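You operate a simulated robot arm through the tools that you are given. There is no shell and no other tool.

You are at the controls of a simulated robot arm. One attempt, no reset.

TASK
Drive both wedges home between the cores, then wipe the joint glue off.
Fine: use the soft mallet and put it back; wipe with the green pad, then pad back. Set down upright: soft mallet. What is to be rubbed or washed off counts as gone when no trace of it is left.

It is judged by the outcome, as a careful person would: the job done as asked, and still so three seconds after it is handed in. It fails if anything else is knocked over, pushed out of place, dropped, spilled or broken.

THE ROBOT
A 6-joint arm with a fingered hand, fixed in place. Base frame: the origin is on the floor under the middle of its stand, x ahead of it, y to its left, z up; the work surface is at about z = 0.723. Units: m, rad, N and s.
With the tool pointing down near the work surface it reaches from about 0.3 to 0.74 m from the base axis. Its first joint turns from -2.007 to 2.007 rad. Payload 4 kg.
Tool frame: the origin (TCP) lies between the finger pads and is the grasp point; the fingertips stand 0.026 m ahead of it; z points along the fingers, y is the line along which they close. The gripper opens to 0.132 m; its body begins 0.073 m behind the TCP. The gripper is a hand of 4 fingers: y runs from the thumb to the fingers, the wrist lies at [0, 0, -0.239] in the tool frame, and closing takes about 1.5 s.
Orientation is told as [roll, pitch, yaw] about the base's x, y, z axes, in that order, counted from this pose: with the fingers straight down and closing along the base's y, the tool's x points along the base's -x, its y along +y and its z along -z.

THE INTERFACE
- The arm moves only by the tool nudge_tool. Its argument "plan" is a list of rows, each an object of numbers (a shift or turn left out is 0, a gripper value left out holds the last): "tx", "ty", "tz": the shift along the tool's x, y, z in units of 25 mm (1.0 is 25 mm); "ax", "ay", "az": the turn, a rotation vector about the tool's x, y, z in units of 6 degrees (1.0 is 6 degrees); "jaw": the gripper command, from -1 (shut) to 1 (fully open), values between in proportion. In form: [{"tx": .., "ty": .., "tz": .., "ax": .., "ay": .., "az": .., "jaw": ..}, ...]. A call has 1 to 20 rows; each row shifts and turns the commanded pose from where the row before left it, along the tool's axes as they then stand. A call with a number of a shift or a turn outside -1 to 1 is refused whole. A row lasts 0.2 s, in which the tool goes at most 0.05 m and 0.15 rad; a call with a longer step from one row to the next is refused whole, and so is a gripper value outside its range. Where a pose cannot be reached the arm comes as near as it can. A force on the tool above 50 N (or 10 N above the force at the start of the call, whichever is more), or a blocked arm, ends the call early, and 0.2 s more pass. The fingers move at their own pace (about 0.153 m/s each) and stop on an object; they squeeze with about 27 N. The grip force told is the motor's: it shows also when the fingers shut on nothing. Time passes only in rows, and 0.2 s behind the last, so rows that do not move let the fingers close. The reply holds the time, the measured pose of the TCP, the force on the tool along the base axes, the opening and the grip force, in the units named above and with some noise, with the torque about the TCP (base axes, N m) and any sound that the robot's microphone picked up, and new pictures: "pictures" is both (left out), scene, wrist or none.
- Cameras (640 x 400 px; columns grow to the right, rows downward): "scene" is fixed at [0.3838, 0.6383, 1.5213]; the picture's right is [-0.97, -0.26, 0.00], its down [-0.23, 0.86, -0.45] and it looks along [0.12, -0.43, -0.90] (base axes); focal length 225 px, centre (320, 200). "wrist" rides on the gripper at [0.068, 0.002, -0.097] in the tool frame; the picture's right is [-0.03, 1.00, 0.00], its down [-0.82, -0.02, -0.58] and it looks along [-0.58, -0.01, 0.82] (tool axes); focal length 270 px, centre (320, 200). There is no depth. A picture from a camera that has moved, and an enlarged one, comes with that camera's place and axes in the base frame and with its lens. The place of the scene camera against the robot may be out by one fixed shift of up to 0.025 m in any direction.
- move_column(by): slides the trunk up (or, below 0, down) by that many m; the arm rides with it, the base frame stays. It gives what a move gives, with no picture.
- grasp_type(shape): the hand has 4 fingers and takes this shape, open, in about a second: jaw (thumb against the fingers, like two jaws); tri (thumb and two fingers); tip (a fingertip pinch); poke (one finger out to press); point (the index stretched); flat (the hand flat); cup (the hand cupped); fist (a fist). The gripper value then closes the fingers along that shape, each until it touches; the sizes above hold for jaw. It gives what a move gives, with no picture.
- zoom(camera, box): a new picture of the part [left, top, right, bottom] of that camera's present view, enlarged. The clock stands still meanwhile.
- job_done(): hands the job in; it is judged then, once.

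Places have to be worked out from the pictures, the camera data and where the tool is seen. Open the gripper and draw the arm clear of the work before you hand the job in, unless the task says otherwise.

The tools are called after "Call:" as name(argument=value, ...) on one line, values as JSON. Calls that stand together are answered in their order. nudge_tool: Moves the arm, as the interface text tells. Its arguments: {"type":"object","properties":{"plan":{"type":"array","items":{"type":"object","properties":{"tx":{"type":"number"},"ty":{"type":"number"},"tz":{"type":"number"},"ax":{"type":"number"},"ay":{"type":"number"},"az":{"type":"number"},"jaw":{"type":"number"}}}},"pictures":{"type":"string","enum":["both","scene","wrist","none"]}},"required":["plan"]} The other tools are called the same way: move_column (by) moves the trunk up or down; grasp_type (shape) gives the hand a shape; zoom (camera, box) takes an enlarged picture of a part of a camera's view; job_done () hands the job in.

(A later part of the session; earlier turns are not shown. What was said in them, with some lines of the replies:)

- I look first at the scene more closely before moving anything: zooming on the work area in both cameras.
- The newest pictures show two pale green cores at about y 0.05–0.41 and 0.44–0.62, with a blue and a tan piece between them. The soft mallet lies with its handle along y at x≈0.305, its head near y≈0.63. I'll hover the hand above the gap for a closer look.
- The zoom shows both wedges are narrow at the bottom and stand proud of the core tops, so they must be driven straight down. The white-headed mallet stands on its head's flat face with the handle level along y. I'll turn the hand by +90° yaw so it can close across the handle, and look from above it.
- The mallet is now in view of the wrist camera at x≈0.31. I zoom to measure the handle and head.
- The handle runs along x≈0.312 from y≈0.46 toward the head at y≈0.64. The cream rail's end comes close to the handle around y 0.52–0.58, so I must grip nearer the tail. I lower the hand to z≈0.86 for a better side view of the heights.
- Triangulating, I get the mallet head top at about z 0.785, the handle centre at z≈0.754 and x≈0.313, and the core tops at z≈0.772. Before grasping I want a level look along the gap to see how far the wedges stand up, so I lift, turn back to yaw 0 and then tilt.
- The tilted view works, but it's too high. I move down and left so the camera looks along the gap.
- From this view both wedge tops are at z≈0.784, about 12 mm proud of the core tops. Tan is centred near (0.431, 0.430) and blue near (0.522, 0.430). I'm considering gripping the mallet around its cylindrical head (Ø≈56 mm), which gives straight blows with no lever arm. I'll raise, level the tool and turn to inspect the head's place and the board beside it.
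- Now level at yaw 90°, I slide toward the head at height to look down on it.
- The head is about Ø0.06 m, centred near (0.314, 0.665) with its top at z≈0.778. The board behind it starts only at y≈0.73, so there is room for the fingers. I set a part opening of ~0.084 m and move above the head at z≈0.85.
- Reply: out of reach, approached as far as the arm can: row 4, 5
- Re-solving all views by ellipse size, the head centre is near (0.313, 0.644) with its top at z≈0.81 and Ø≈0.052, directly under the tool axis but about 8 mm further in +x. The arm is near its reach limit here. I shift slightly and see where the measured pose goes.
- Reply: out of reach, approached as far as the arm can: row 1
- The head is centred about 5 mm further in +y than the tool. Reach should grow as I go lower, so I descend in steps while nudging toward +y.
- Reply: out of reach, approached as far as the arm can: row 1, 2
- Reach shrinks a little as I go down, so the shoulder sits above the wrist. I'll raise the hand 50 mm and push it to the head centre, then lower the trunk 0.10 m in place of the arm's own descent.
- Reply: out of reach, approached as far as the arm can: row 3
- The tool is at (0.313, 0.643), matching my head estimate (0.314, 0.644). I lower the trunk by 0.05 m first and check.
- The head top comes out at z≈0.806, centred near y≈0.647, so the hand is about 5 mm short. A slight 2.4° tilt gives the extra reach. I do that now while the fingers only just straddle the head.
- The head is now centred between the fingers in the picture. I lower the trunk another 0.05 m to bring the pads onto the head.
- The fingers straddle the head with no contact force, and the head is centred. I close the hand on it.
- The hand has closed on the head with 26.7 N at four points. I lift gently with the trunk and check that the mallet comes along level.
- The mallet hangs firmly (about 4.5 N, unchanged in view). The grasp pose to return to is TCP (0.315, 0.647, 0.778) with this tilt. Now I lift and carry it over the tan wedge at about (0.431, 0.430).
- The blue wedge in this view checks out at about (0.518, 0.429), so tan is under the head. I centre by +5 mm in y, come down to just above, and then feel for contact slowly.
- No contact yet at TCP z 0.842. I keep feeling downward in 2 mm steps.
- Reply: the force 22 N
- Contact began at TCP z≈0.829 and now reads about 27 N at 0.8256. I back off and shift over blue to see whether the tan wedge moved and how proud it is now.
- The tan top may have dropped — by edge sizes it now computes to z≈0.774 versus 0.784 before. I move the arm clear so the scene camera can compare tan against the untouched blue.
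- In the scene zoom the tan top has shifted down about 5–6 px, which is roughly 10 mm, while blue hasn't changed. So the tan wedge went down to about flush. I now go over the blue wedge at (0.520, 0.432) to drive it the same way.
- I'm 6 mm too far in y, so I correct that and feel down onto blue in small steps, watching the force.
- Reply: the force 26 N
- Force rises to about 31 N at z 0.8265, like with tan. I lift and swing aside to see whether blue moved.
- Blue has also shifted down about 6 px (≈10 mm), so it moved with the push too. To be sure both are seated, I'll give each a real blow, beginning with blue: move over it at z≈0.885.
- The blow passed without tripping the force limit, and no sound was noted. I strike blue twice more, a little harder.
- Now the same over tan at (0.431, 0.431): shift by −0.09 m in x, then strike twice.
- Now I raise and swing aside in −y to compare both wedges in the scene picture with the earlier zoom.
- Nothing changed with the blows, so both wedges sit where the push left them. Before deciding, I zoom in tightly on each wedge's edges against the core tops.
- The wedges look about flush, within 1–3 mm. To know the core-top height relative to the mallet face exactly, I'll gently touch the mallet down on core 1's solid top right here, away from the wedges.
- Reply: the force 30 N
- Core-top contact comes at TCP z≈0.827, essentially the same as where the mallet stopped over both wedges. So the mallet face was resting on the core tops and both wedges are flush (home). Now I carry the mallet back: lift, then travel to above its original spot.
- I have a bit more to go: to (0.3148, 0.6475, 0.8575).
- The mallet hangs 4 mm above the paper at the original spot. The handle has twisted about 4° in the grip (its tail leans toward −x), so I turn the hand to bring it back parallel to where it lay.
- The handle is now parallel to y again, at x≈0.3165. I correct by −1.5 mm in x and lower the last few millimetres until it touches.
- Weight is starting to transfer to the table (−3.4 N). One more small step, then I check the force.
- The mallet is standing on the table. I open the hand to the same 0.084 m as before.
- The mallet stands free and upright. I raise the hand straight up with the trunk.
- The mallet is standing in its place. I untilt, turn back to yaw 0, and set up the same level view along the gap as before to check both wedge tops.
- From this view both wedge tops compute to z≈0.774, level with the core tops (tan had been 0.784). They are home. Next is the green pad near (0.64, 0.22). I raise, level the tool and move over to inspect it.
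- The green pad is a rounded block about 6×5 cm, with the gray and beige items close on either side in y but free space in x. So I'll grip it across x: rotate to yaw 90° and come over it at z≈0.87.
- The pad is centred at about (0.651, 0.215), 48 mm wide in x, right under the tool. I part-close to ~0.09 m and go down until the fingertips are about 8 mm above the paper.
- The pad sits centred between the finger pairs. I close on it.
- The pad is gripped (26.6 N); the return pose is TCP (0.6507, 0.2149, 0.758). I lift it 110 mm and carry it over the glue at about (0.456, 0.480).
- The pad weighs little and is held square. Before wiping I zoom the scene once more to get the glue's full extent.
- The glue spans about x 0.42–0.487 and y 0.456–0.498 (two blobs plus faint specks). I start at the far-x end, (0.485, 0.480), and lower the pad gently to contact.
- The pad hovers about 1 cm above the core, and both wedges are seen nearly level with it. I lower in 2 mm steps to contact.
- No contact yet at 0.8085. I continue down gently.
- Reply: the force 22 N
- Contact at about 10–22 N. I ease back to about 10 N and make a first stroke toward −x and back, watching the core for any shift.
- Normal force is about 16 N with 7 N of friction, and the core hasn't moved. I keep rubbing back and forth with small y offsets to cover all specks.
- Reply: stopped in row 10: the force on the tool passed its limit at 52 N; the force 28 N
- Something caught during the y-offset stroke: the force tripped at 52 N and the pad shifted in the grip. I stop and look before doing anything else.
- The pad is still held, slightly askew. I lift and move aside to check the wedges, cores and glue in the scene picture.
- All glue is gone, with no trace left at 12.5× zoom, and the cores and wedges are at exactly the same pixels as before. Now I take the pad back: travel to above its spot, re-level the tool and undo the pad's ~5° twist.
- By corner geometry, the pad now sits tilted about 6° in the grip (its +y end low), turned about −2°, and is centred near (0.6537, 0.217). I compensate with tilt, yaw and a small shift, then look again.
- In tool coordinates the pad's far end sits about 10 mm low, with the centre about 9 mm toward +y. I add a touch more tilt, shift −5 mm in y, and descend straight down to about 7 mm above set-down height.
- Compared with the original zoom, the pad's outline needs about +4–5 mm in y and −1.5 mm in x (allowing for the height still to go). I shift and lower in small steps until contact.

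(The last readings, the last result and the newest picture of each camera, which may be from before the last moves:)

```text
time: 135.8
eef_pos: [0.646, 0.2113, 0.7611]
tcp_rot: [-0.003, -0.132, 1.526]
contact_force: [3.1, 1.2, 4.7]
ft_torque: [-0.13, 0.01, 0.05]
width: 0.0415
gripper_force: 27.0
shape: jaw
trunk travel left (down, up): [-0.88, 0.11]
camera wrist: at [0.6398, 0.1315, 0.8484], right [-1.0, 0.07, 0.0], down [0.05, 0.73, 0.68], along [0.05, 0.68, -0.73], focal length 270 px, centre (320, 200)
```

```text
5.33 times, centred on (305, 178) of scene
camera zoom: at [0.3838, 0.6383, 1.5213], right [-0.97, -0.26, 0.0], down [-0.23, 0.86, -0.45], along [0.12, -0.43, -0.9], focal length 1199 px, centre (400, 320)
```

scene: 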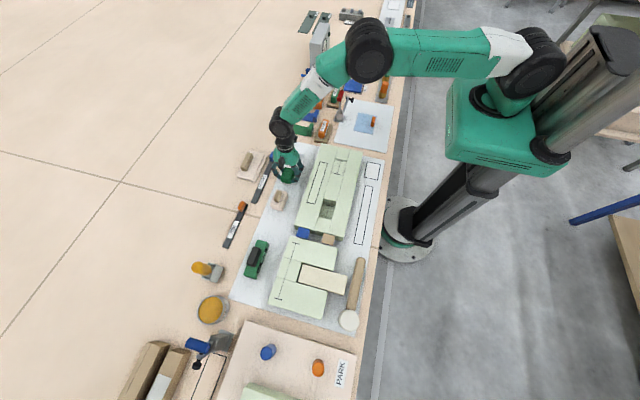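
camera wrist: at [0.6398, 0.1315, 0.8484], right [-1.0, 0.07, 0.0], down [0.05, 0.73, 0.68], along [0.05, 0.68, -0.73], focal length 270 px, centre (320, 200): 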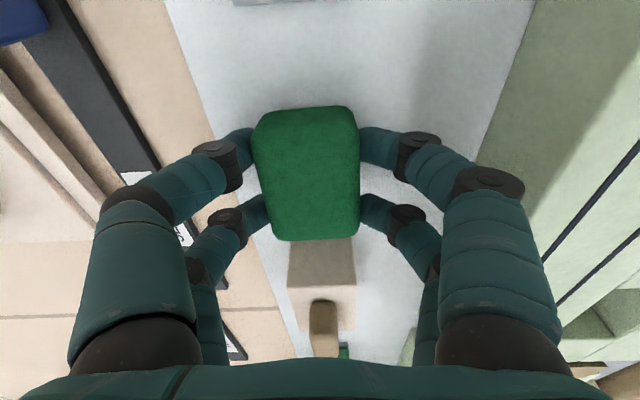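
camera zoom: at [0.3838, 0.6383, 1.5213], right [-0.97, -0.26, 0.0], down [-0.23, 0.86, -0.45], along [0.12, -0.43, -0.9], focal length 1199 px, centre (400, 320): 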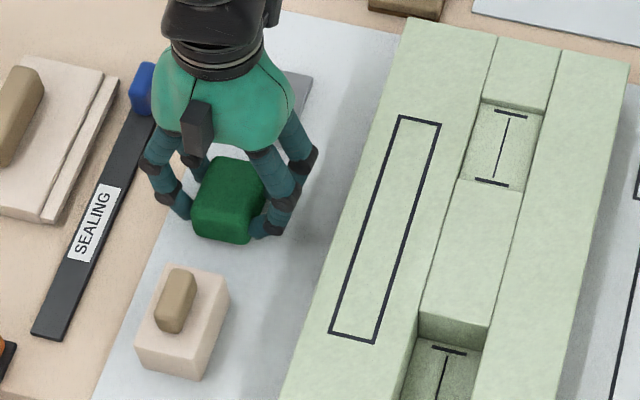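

The pad touches the paper (about 5 N). Its outline is now only about 3 px short of the original in +y (≈3 mm). I lift a hair, shift +3 mm, and set it down again.

Call:
nudge_tool(plan=[{"tz": -0.12}, {"tx": -0.12}, {"tz": 0.08}, {"tx": 0}], pictures="none")

Call:
nudge_tool(plan=[{"tz": 0.06}, {"tx": 0}], pictures="none")

Call:
zoom(camera="scene", box=[260, 140, 350, 215])

```text
time: 136.8
eef_pos: [0.6452, 0.2145, 0.764]
tcp_rot: [0.001, -0.131, 1.525]
contact_force: [-0.2, 0.8, -0.4]
ft_torque: [-0.02, 0.0, -0.02]
width: 0.0412
gripper_force: 26.8
shape: jaw
trunk travel left (down, up): [-0.88, 0.11]
```

```text
time: 137.4
eef_pos: [0.6461, 0.2144, 0.7615]
tcp_rot: [-0.002, -0.131, 1.525]
contact_force: [-0.4, 0.3, 4.3]
ft_torque: [-0.16, 0.12, -0.02]
width: 0.0414
gripper_force: 26.9
shape: jaw
trunk travel left (down, up): [-0.88, 0.11]
```

```text
5.33 times, centred on (305, 178) of scene
camera zoom: at [0.3838, 0.6383, 1.5213], right [-0.97, -0.26, 0.0], down [-0.23, 0.86, -0.45], along [0.12, -0.43, -0.9], focal length 1199 px, centre (400, 320)
```

zoom: 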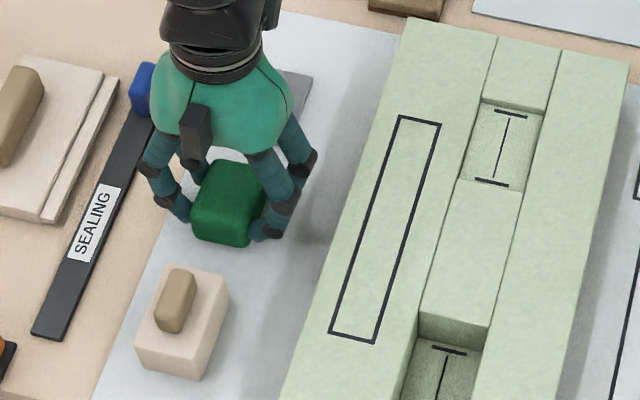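

The outline now matches the original place, with 4 N of contact. I open the hand to release the pad.

Call:
nudge_tool(plan=[{"jaw": -0.25}, {"jaw": -0.1}, {"jaw": 0.36}, {"jaw": 0.36}, {"jaw": 0.36}])

Call:
zoom(camera="scene", box=[260, 140, 350, 215])

```text
time: 138.6
eef_pos: [0.6454, 0.2141, 0.7614]
tcp_rot: [-0.001, -0.132, 1.525]
contact_force: [-0.7, 0.0, 0.1]
ft_torque: [0.03, -0.02, -0.01]
width: 0.0895
gripper_force: 0.0
shape: jaw
trunk travel left (down, up): [-0.88, 0.11]
camera wrist: at [0.6397, 0.1341, 0.8477], right [-1.0, 0.07, 0.0], down [0.05, 0.73, 0.68], along [0.04, 0.68, -0.73], focal length 270 px, centre (320, 200)
```

scene: 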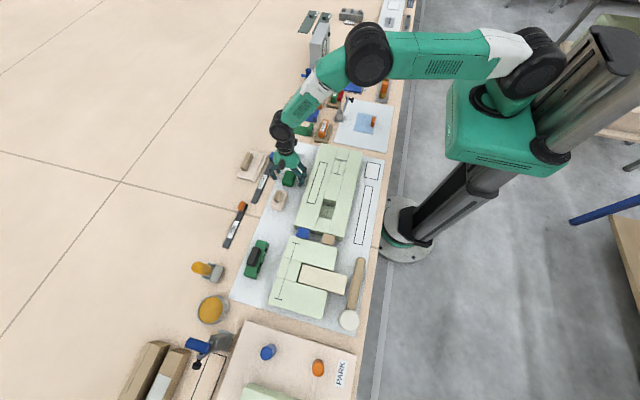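
wrist: 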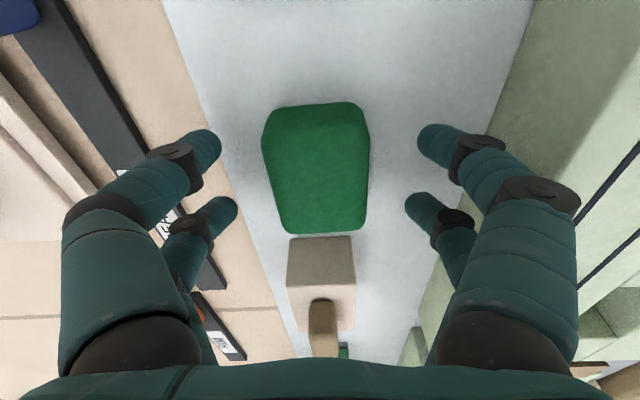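

```text
5.33 times, centred on (305, 178) of scene
camera zoom: at [0.3838, 0.6383, 1.5213], right [-0.97, -0.26, 0.0], down [-0.23, 0.86, -0.45], along [0.12, -0.43, -0.9], focal length 1199 px, centre (400, 320)
```

zoom: 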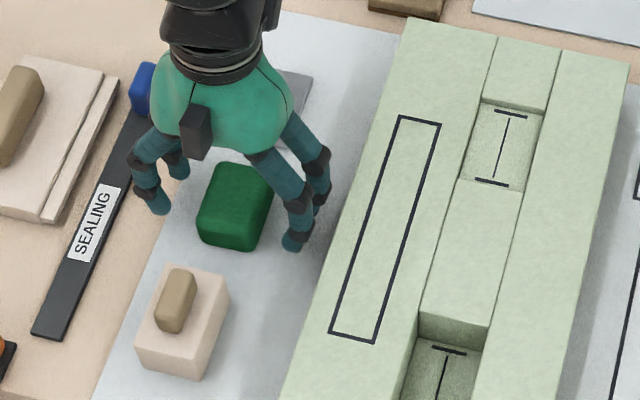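

The pad is down and flat, about 4 mm toward −x after release. I raise the hand, re-level, and go to the very viewpoint I had before picking it up, to compare exactly.

Call:
nudge_tool(plan=[{"tz": -0.93, "tx": -0.122}, {"tz": -0.93, "tx": -0.122}, {"tz": -0.93, "tx": -0.122}, {"tz": -0.93, "tx": -0.122}, {"tz": -0.93, "tx": -0.122}, {"ay": 1.0}, {"ay": 0.25, "az": -0.44}, {"ty": -0.24}, {"tx": 0}])

Call:
zoom(camera="wrist", box=[200, 60, 440, 260])

Call:
zoom(camera="scene", box=[260, 140, 350, 215])

```text
time: 140.6
eef_pos: [0.6525, 0.2146, 0.8787]
tcp_rot: [0.0, 0.001, 1.573]
contact_force: [-0.4, 0.5, -0.8]
ft_torque: [0.0, -0.02, -0.03]
width: 0.0897
gripper_force: 0.0
shape: jaw
trunk travel left (down, up): [-0.88, 0.11]
camera wrist: at [0.65, 0.1458, 0.9752], right [-1.0, 0.02, 0.0], down [0.02, 0.82, 0.58], along [0.01, 0.58, -0.82], focal length 270 px, centre (320, 200)
```

scene: 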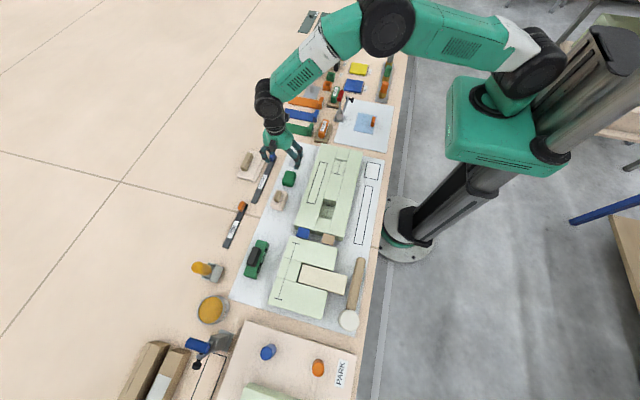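
wrist: 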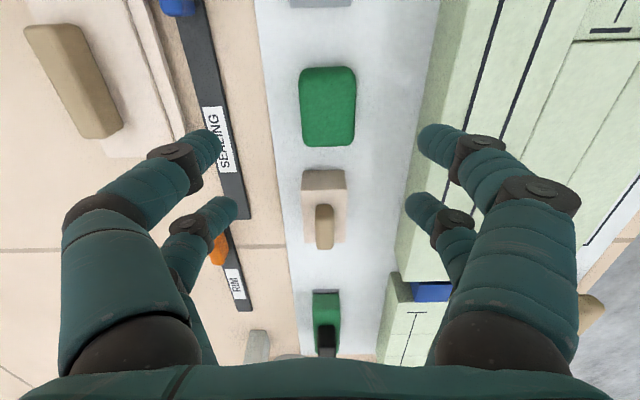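

```text
2.00 times, centred on (320, 160) of wrist
camera zoom: at [0.65, 0.1458, 0.9752], right [-1.0, 0.02, 0.0], down [0.02, 0.82, 0.58], along [0.01, 0.58, -0.82], focal length 541 px, centre (320, 280)
```

zoom: 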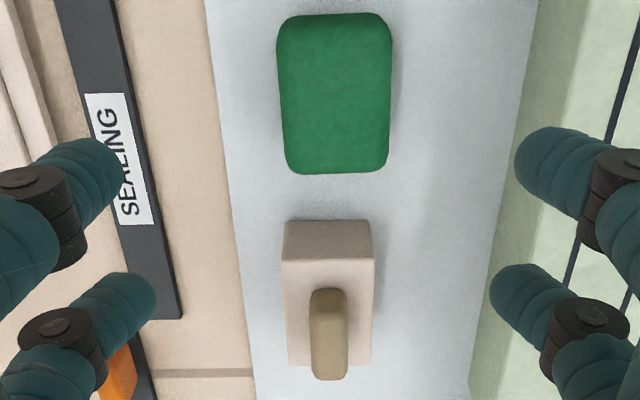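

```text
5.33 times, centred on (305, 178) of scene
camera zoom: at [0.3838, 0.6383, 1.5213], right [-0.97, -0.26, 0.0], down [-0.23, 0.86, -0.45], along [0.12, -0.43, -0.9], focal length 1199 px, centre (400, 320)
```

zoom: 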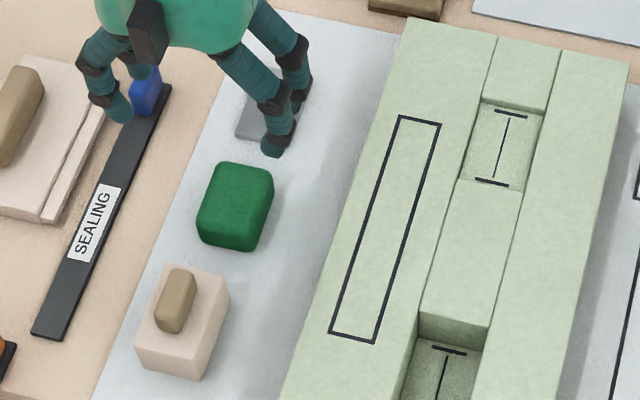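

Compared with the original view, the pad is only about 4 mm off in x, flat and straight, which is fine. Now I check the wedges with a nearly horizontal grazing view along the gap: raise, turn to yaw 0, and travel to the robot side of the gap.

Call:
nudge_tool(plan=[{"tz": -1, "az": 1}, {"tz": -1, "az": 1}, {"az": 1}, {"az": 1}, {"az": 1}, {"az": 1}, {"az": 1}, {"az": 1}, {"az": 1}, {"az": 1}, {"az": 1}, {"az": 1}, {"az": 1}, {"az": 1}, {"az": 1}, {"tx": 0}], pictures="none")

Call:
nudge_tool(plan=[{"tx": 0.992, "ty": 0.663}, {"tx": 0.992, "ty": 0.663}, {"tx": 0.992, "ty": 0.663}, {"tx": 0.992, "ty": 0.663}, {"tx": 0.992, "ty": 0.663}, {"tx": 0.992, "ty": 0.663}, {"tx": 0.992, "ty": 0.663}, {"tx": 0.992, "ty": 0.663}, {"tx": 0.992, "ty": 0.663}, {"tx": 0.992, "ty": 0.663}, {"tx": 0.992, "ty": 0.663}, {"tx": 0.992, "ty": 0.663}, {"tx": 0.992, "ty": 0.663}, {"tx": 0}], pictures="none")

Call:
nudge_tool(plan=[{"ay": -1}, {"ay": -1}, {"ay": -1}, {"ay": -1}, {"ay": -1}, {"ay": -1}, {"ay": -1}, {"ay": -1}, {"ay": -1}, {"tx": 0}])

```text
time: 144.0
eef_pos: [0.6513, 0.2143, 0.9274]
tcp_rot: [-0.001, -0.001, -0.001]
contact_force: [0.3, 0.3, 1.0]
ft_torque: [0.04, 0.05, -0.01]
width: 0.0893
gripper_force: 0.0
shape: jaw
trunk travel left (down, up): [-0.88, 0.11]
```

```text
time: 147.0
eef_pos: [0.326, 0.428, 0.9279]
tcp_rot: [-0.002, 0.0, 0.0]
contact_force: [0.3, -0.2, -0.4]
ft_torque: [0.01, 0.01, 0.02]
width: 0.0895
gripper_force: 0.0
shape: jaw
trunk travel left (down, up): [-0.88, 0.11]
```

```text
time: 149.2
eef_pos: [0.3291, 0.4298, 0.9294]
tcp_rot: [0.003, -0.945, 0.0]
contact_force: [-0.2, -0.5, 0.0]
ft_torque: [-0.04, 0.04, -0.02]
width: 0.0895
gripper_force: 0.1
shape: jaw
trunk travel left (down, up): [-0.88, 0.11]
camera wrist: at [0.2097, 0.431, 0.9294], right [0.01, 1.0, 0.02], down [0.01, -0.02, 1.0], along [1.0, -0.01, -0.01], focal length 270 px, centre (320, 200)
```

scene: 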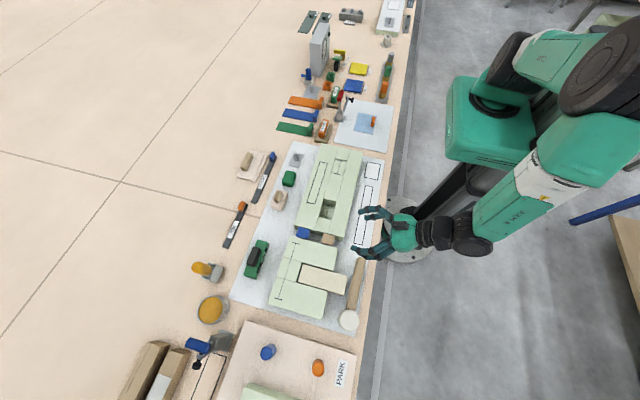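
wrist: 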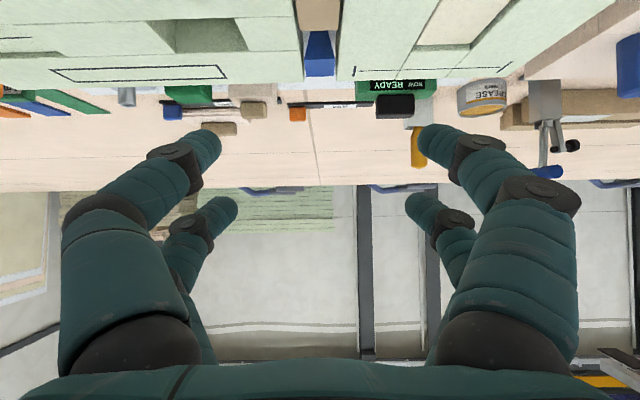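

The camera now looks level. I lower it to just above core-top height.

Call:
nudge_tool(plan=[{"tx": 0.81, "tz": 0.586}, {"tx": 0.81, "tz": 0.586}, {"tx": 0.81, "tz": 0.586}, {"tx": 0.81, "tz": 0.586}, {"tx": 0.81, "tz": 0.586}, {"tx": 0}])

Call:
zoom(camera="wrist", box=[270, 110, 370, 190])

```text
time: 150.6
eef_pos: [0.3283, 0.4295, 0.8044]
tcp_rot: [0.002, -0.942, 0.0]
contact_force: [-0.4, 0.1, 0.1]
ft_torque: [0.02, -0.02, 0.0]
width: 0.0892
gripper_force: 0.0
shape: jaw
trunk travel left (down, up): [-0.88, 0.11]
camera wrist: at [0.2102, 0.4307, 0.8058], right [0.01, 1.0, 0.02], down [0.01, -0.02, 1.0], along [1.0, -0.01, -0.01], focal length 270 px, centre (320, 200)
```

scene: 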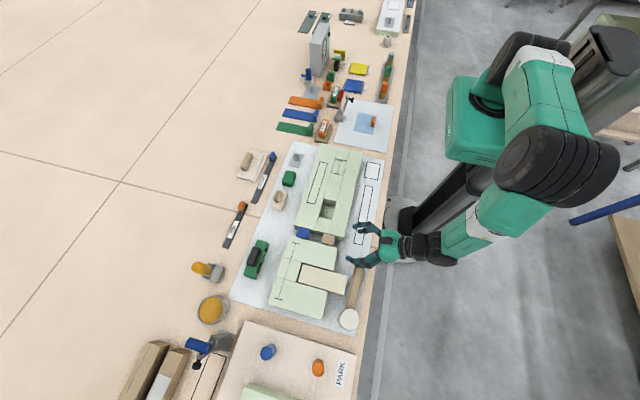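
wrist: 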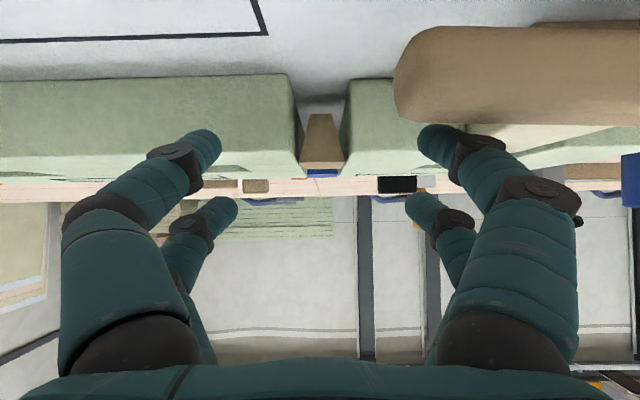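

```text
5.00 times, centred on (320, 150) of wrist
camera zoom: at [0.2102, 0.4307, 0.8058], right [0.01, 1.0, 0.02], down [0.01, -0.02, 1.0], along [1.0, -0.01, -0.01], focal length 1351 px, centre (320, 450)
```

zoom: 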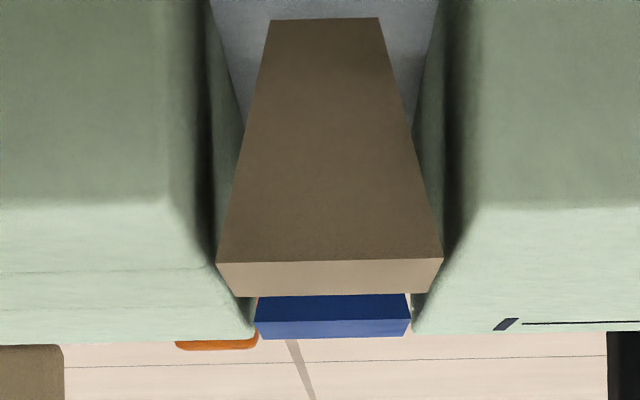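

In this grazing view tan stands only about 2 mm and blue about 1 mm above the core tops. Those are the same heights at which the mallet met a hard stop, and several blows didn't change them, so both are fully seated. Now I retreat: up, level, open, and clear of the work.

Call:
nudge_tool(plan=[{"tx": -0.81, "tz": -0.586}, {"tx": -0.81, "tz": -0.586}, {"tx": -0.81, "tz": -0.586}, {"tx": -0.81, "tz": -0.586}, {"tx": -0.81, "tz": -0.586}, {"tx": -0.81, "tz": -0.586}, {"ay": 1}, {"ay": 1}, {"ay": 1}, {"ay": 1}, {"ay": 1}, {"ay": 1}, {"ay": 1}, {"ay": 1}, {"ay": 1, "jaw": 1}, {"tx": 0}], pictures="none")

Call:
nudge_tool(plan=[{"tz": -1, "ty": -0.6}, {"tz": -1, "ty": -0.6}, {"tz": -1, "ty": -0.6}, {"tz": -1, "ty": -0.6}, {"tz": -1, "ty": -0.6}, {"tz": -1, "ty": -0.6}, {"tz": -1, "ty": -0.6}, {"tz": -1, "ty": -0.6}, {"tz": -1, "ty": -0.6}, {"tz": -1, "ty": -0.6}, {"tx": 0}])

Call:
zoom(camera="scene", box=[220, 130, 400, 340])

```text
time: 154.0
eef_pos: [0.3288, 0.4298, 0.9547]
tcp_rot: [0.0, 0.0, 0.002]
contact_force: [0.5, 0.4, 0.3]
ft_torque: [-0.02, 0.01, 0.02]
width: 0.1318
gripper_force: 0.0
shape: jaw
trunk travel left (down, up): [-0.88, 0.11]
```

```text
time: 156.4
eef_pos: [0.3258, 0.2812, 1.205]
tcp_rot: [-0.001, 0.001, 0.003]
contact_force: [-0.4, -0.2, 0.0]
ft_torque: [0.0, 0.0, -0.03]
width: 0.1321
gripper_force: 0.1
shape: jaw
trunk travel left (down, up): [-0.88, 0.11]
camera wrist: at [0.257, 0.2814, 1.3006], right [0.02, 1.0, 0.0], down [0.82, -0.02, 0.58], along [0.58, -0.01, -0.82], focal length 270 px, centre (320, 200)
```

scene: 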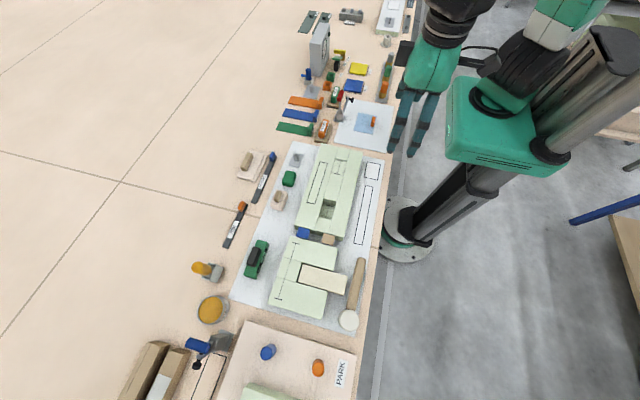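
wrist: 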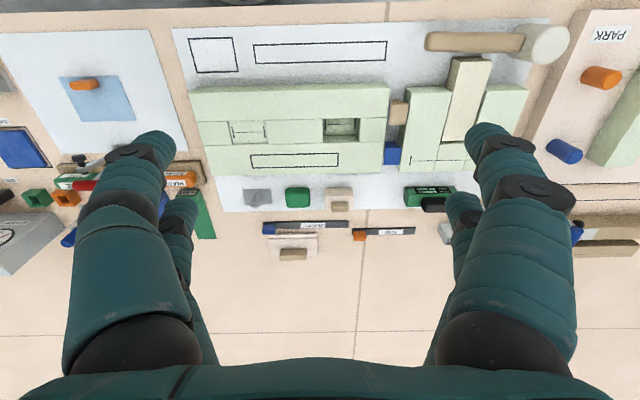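

```text
1.90 times, centred on (310, 235) of scene
camera zoom: at [0.3838, 0.6383, 1.5213], right [-0.97, -0.26, 0.0], down [-0.23, 0.86, -0.45], along [0.12, -0.43, -0.9], focal length 428 px, centre (339, 133)
```

zoom: 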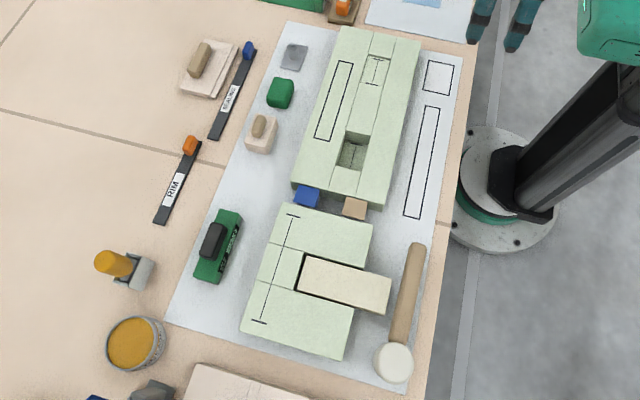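

The final views show the following:
- **Mallet:** standing upright in its place.
- **Green pad:** back beside its neighbours, about 4 mm from where it started.
- **Glue:** no trace left on the core.
- **Wedges:** both seated.
- **Everything else:** where it was.

The hand is open and well clear, so I hand the job in.

Call:
job_done()

```text
The job is handed in.
```

I drove both wedges down with the soft mallet and wiped off all the joint glue. The mallet and the green pad are back, and the job is handed in; no verdict has come back yet.

- **Wedges:** both stopped hard under the mallet and further blows didn't move them. By the last level view, the tan wedge still stands about 2 mm above the core tops and the blue about 1 mm. I took that hard stop as home, so they aren't perfectly flush.
- **Glue:** no trace shows in the enlarged picture of the joint. On one stroke the pad caught on something, probably the edge of the tan wedge, and the force limit cut the stroke short. The wedges and cores didn't move.
- **Soft mallet:** it stands upright at its original spot. Its handle is turned about 3° from where it lay.
- **Green pad:** it lies flat, about 4 mm off its original place.

Nothing else appears to have been moved or knocked over. The hand is open and the arm is clear of the work.
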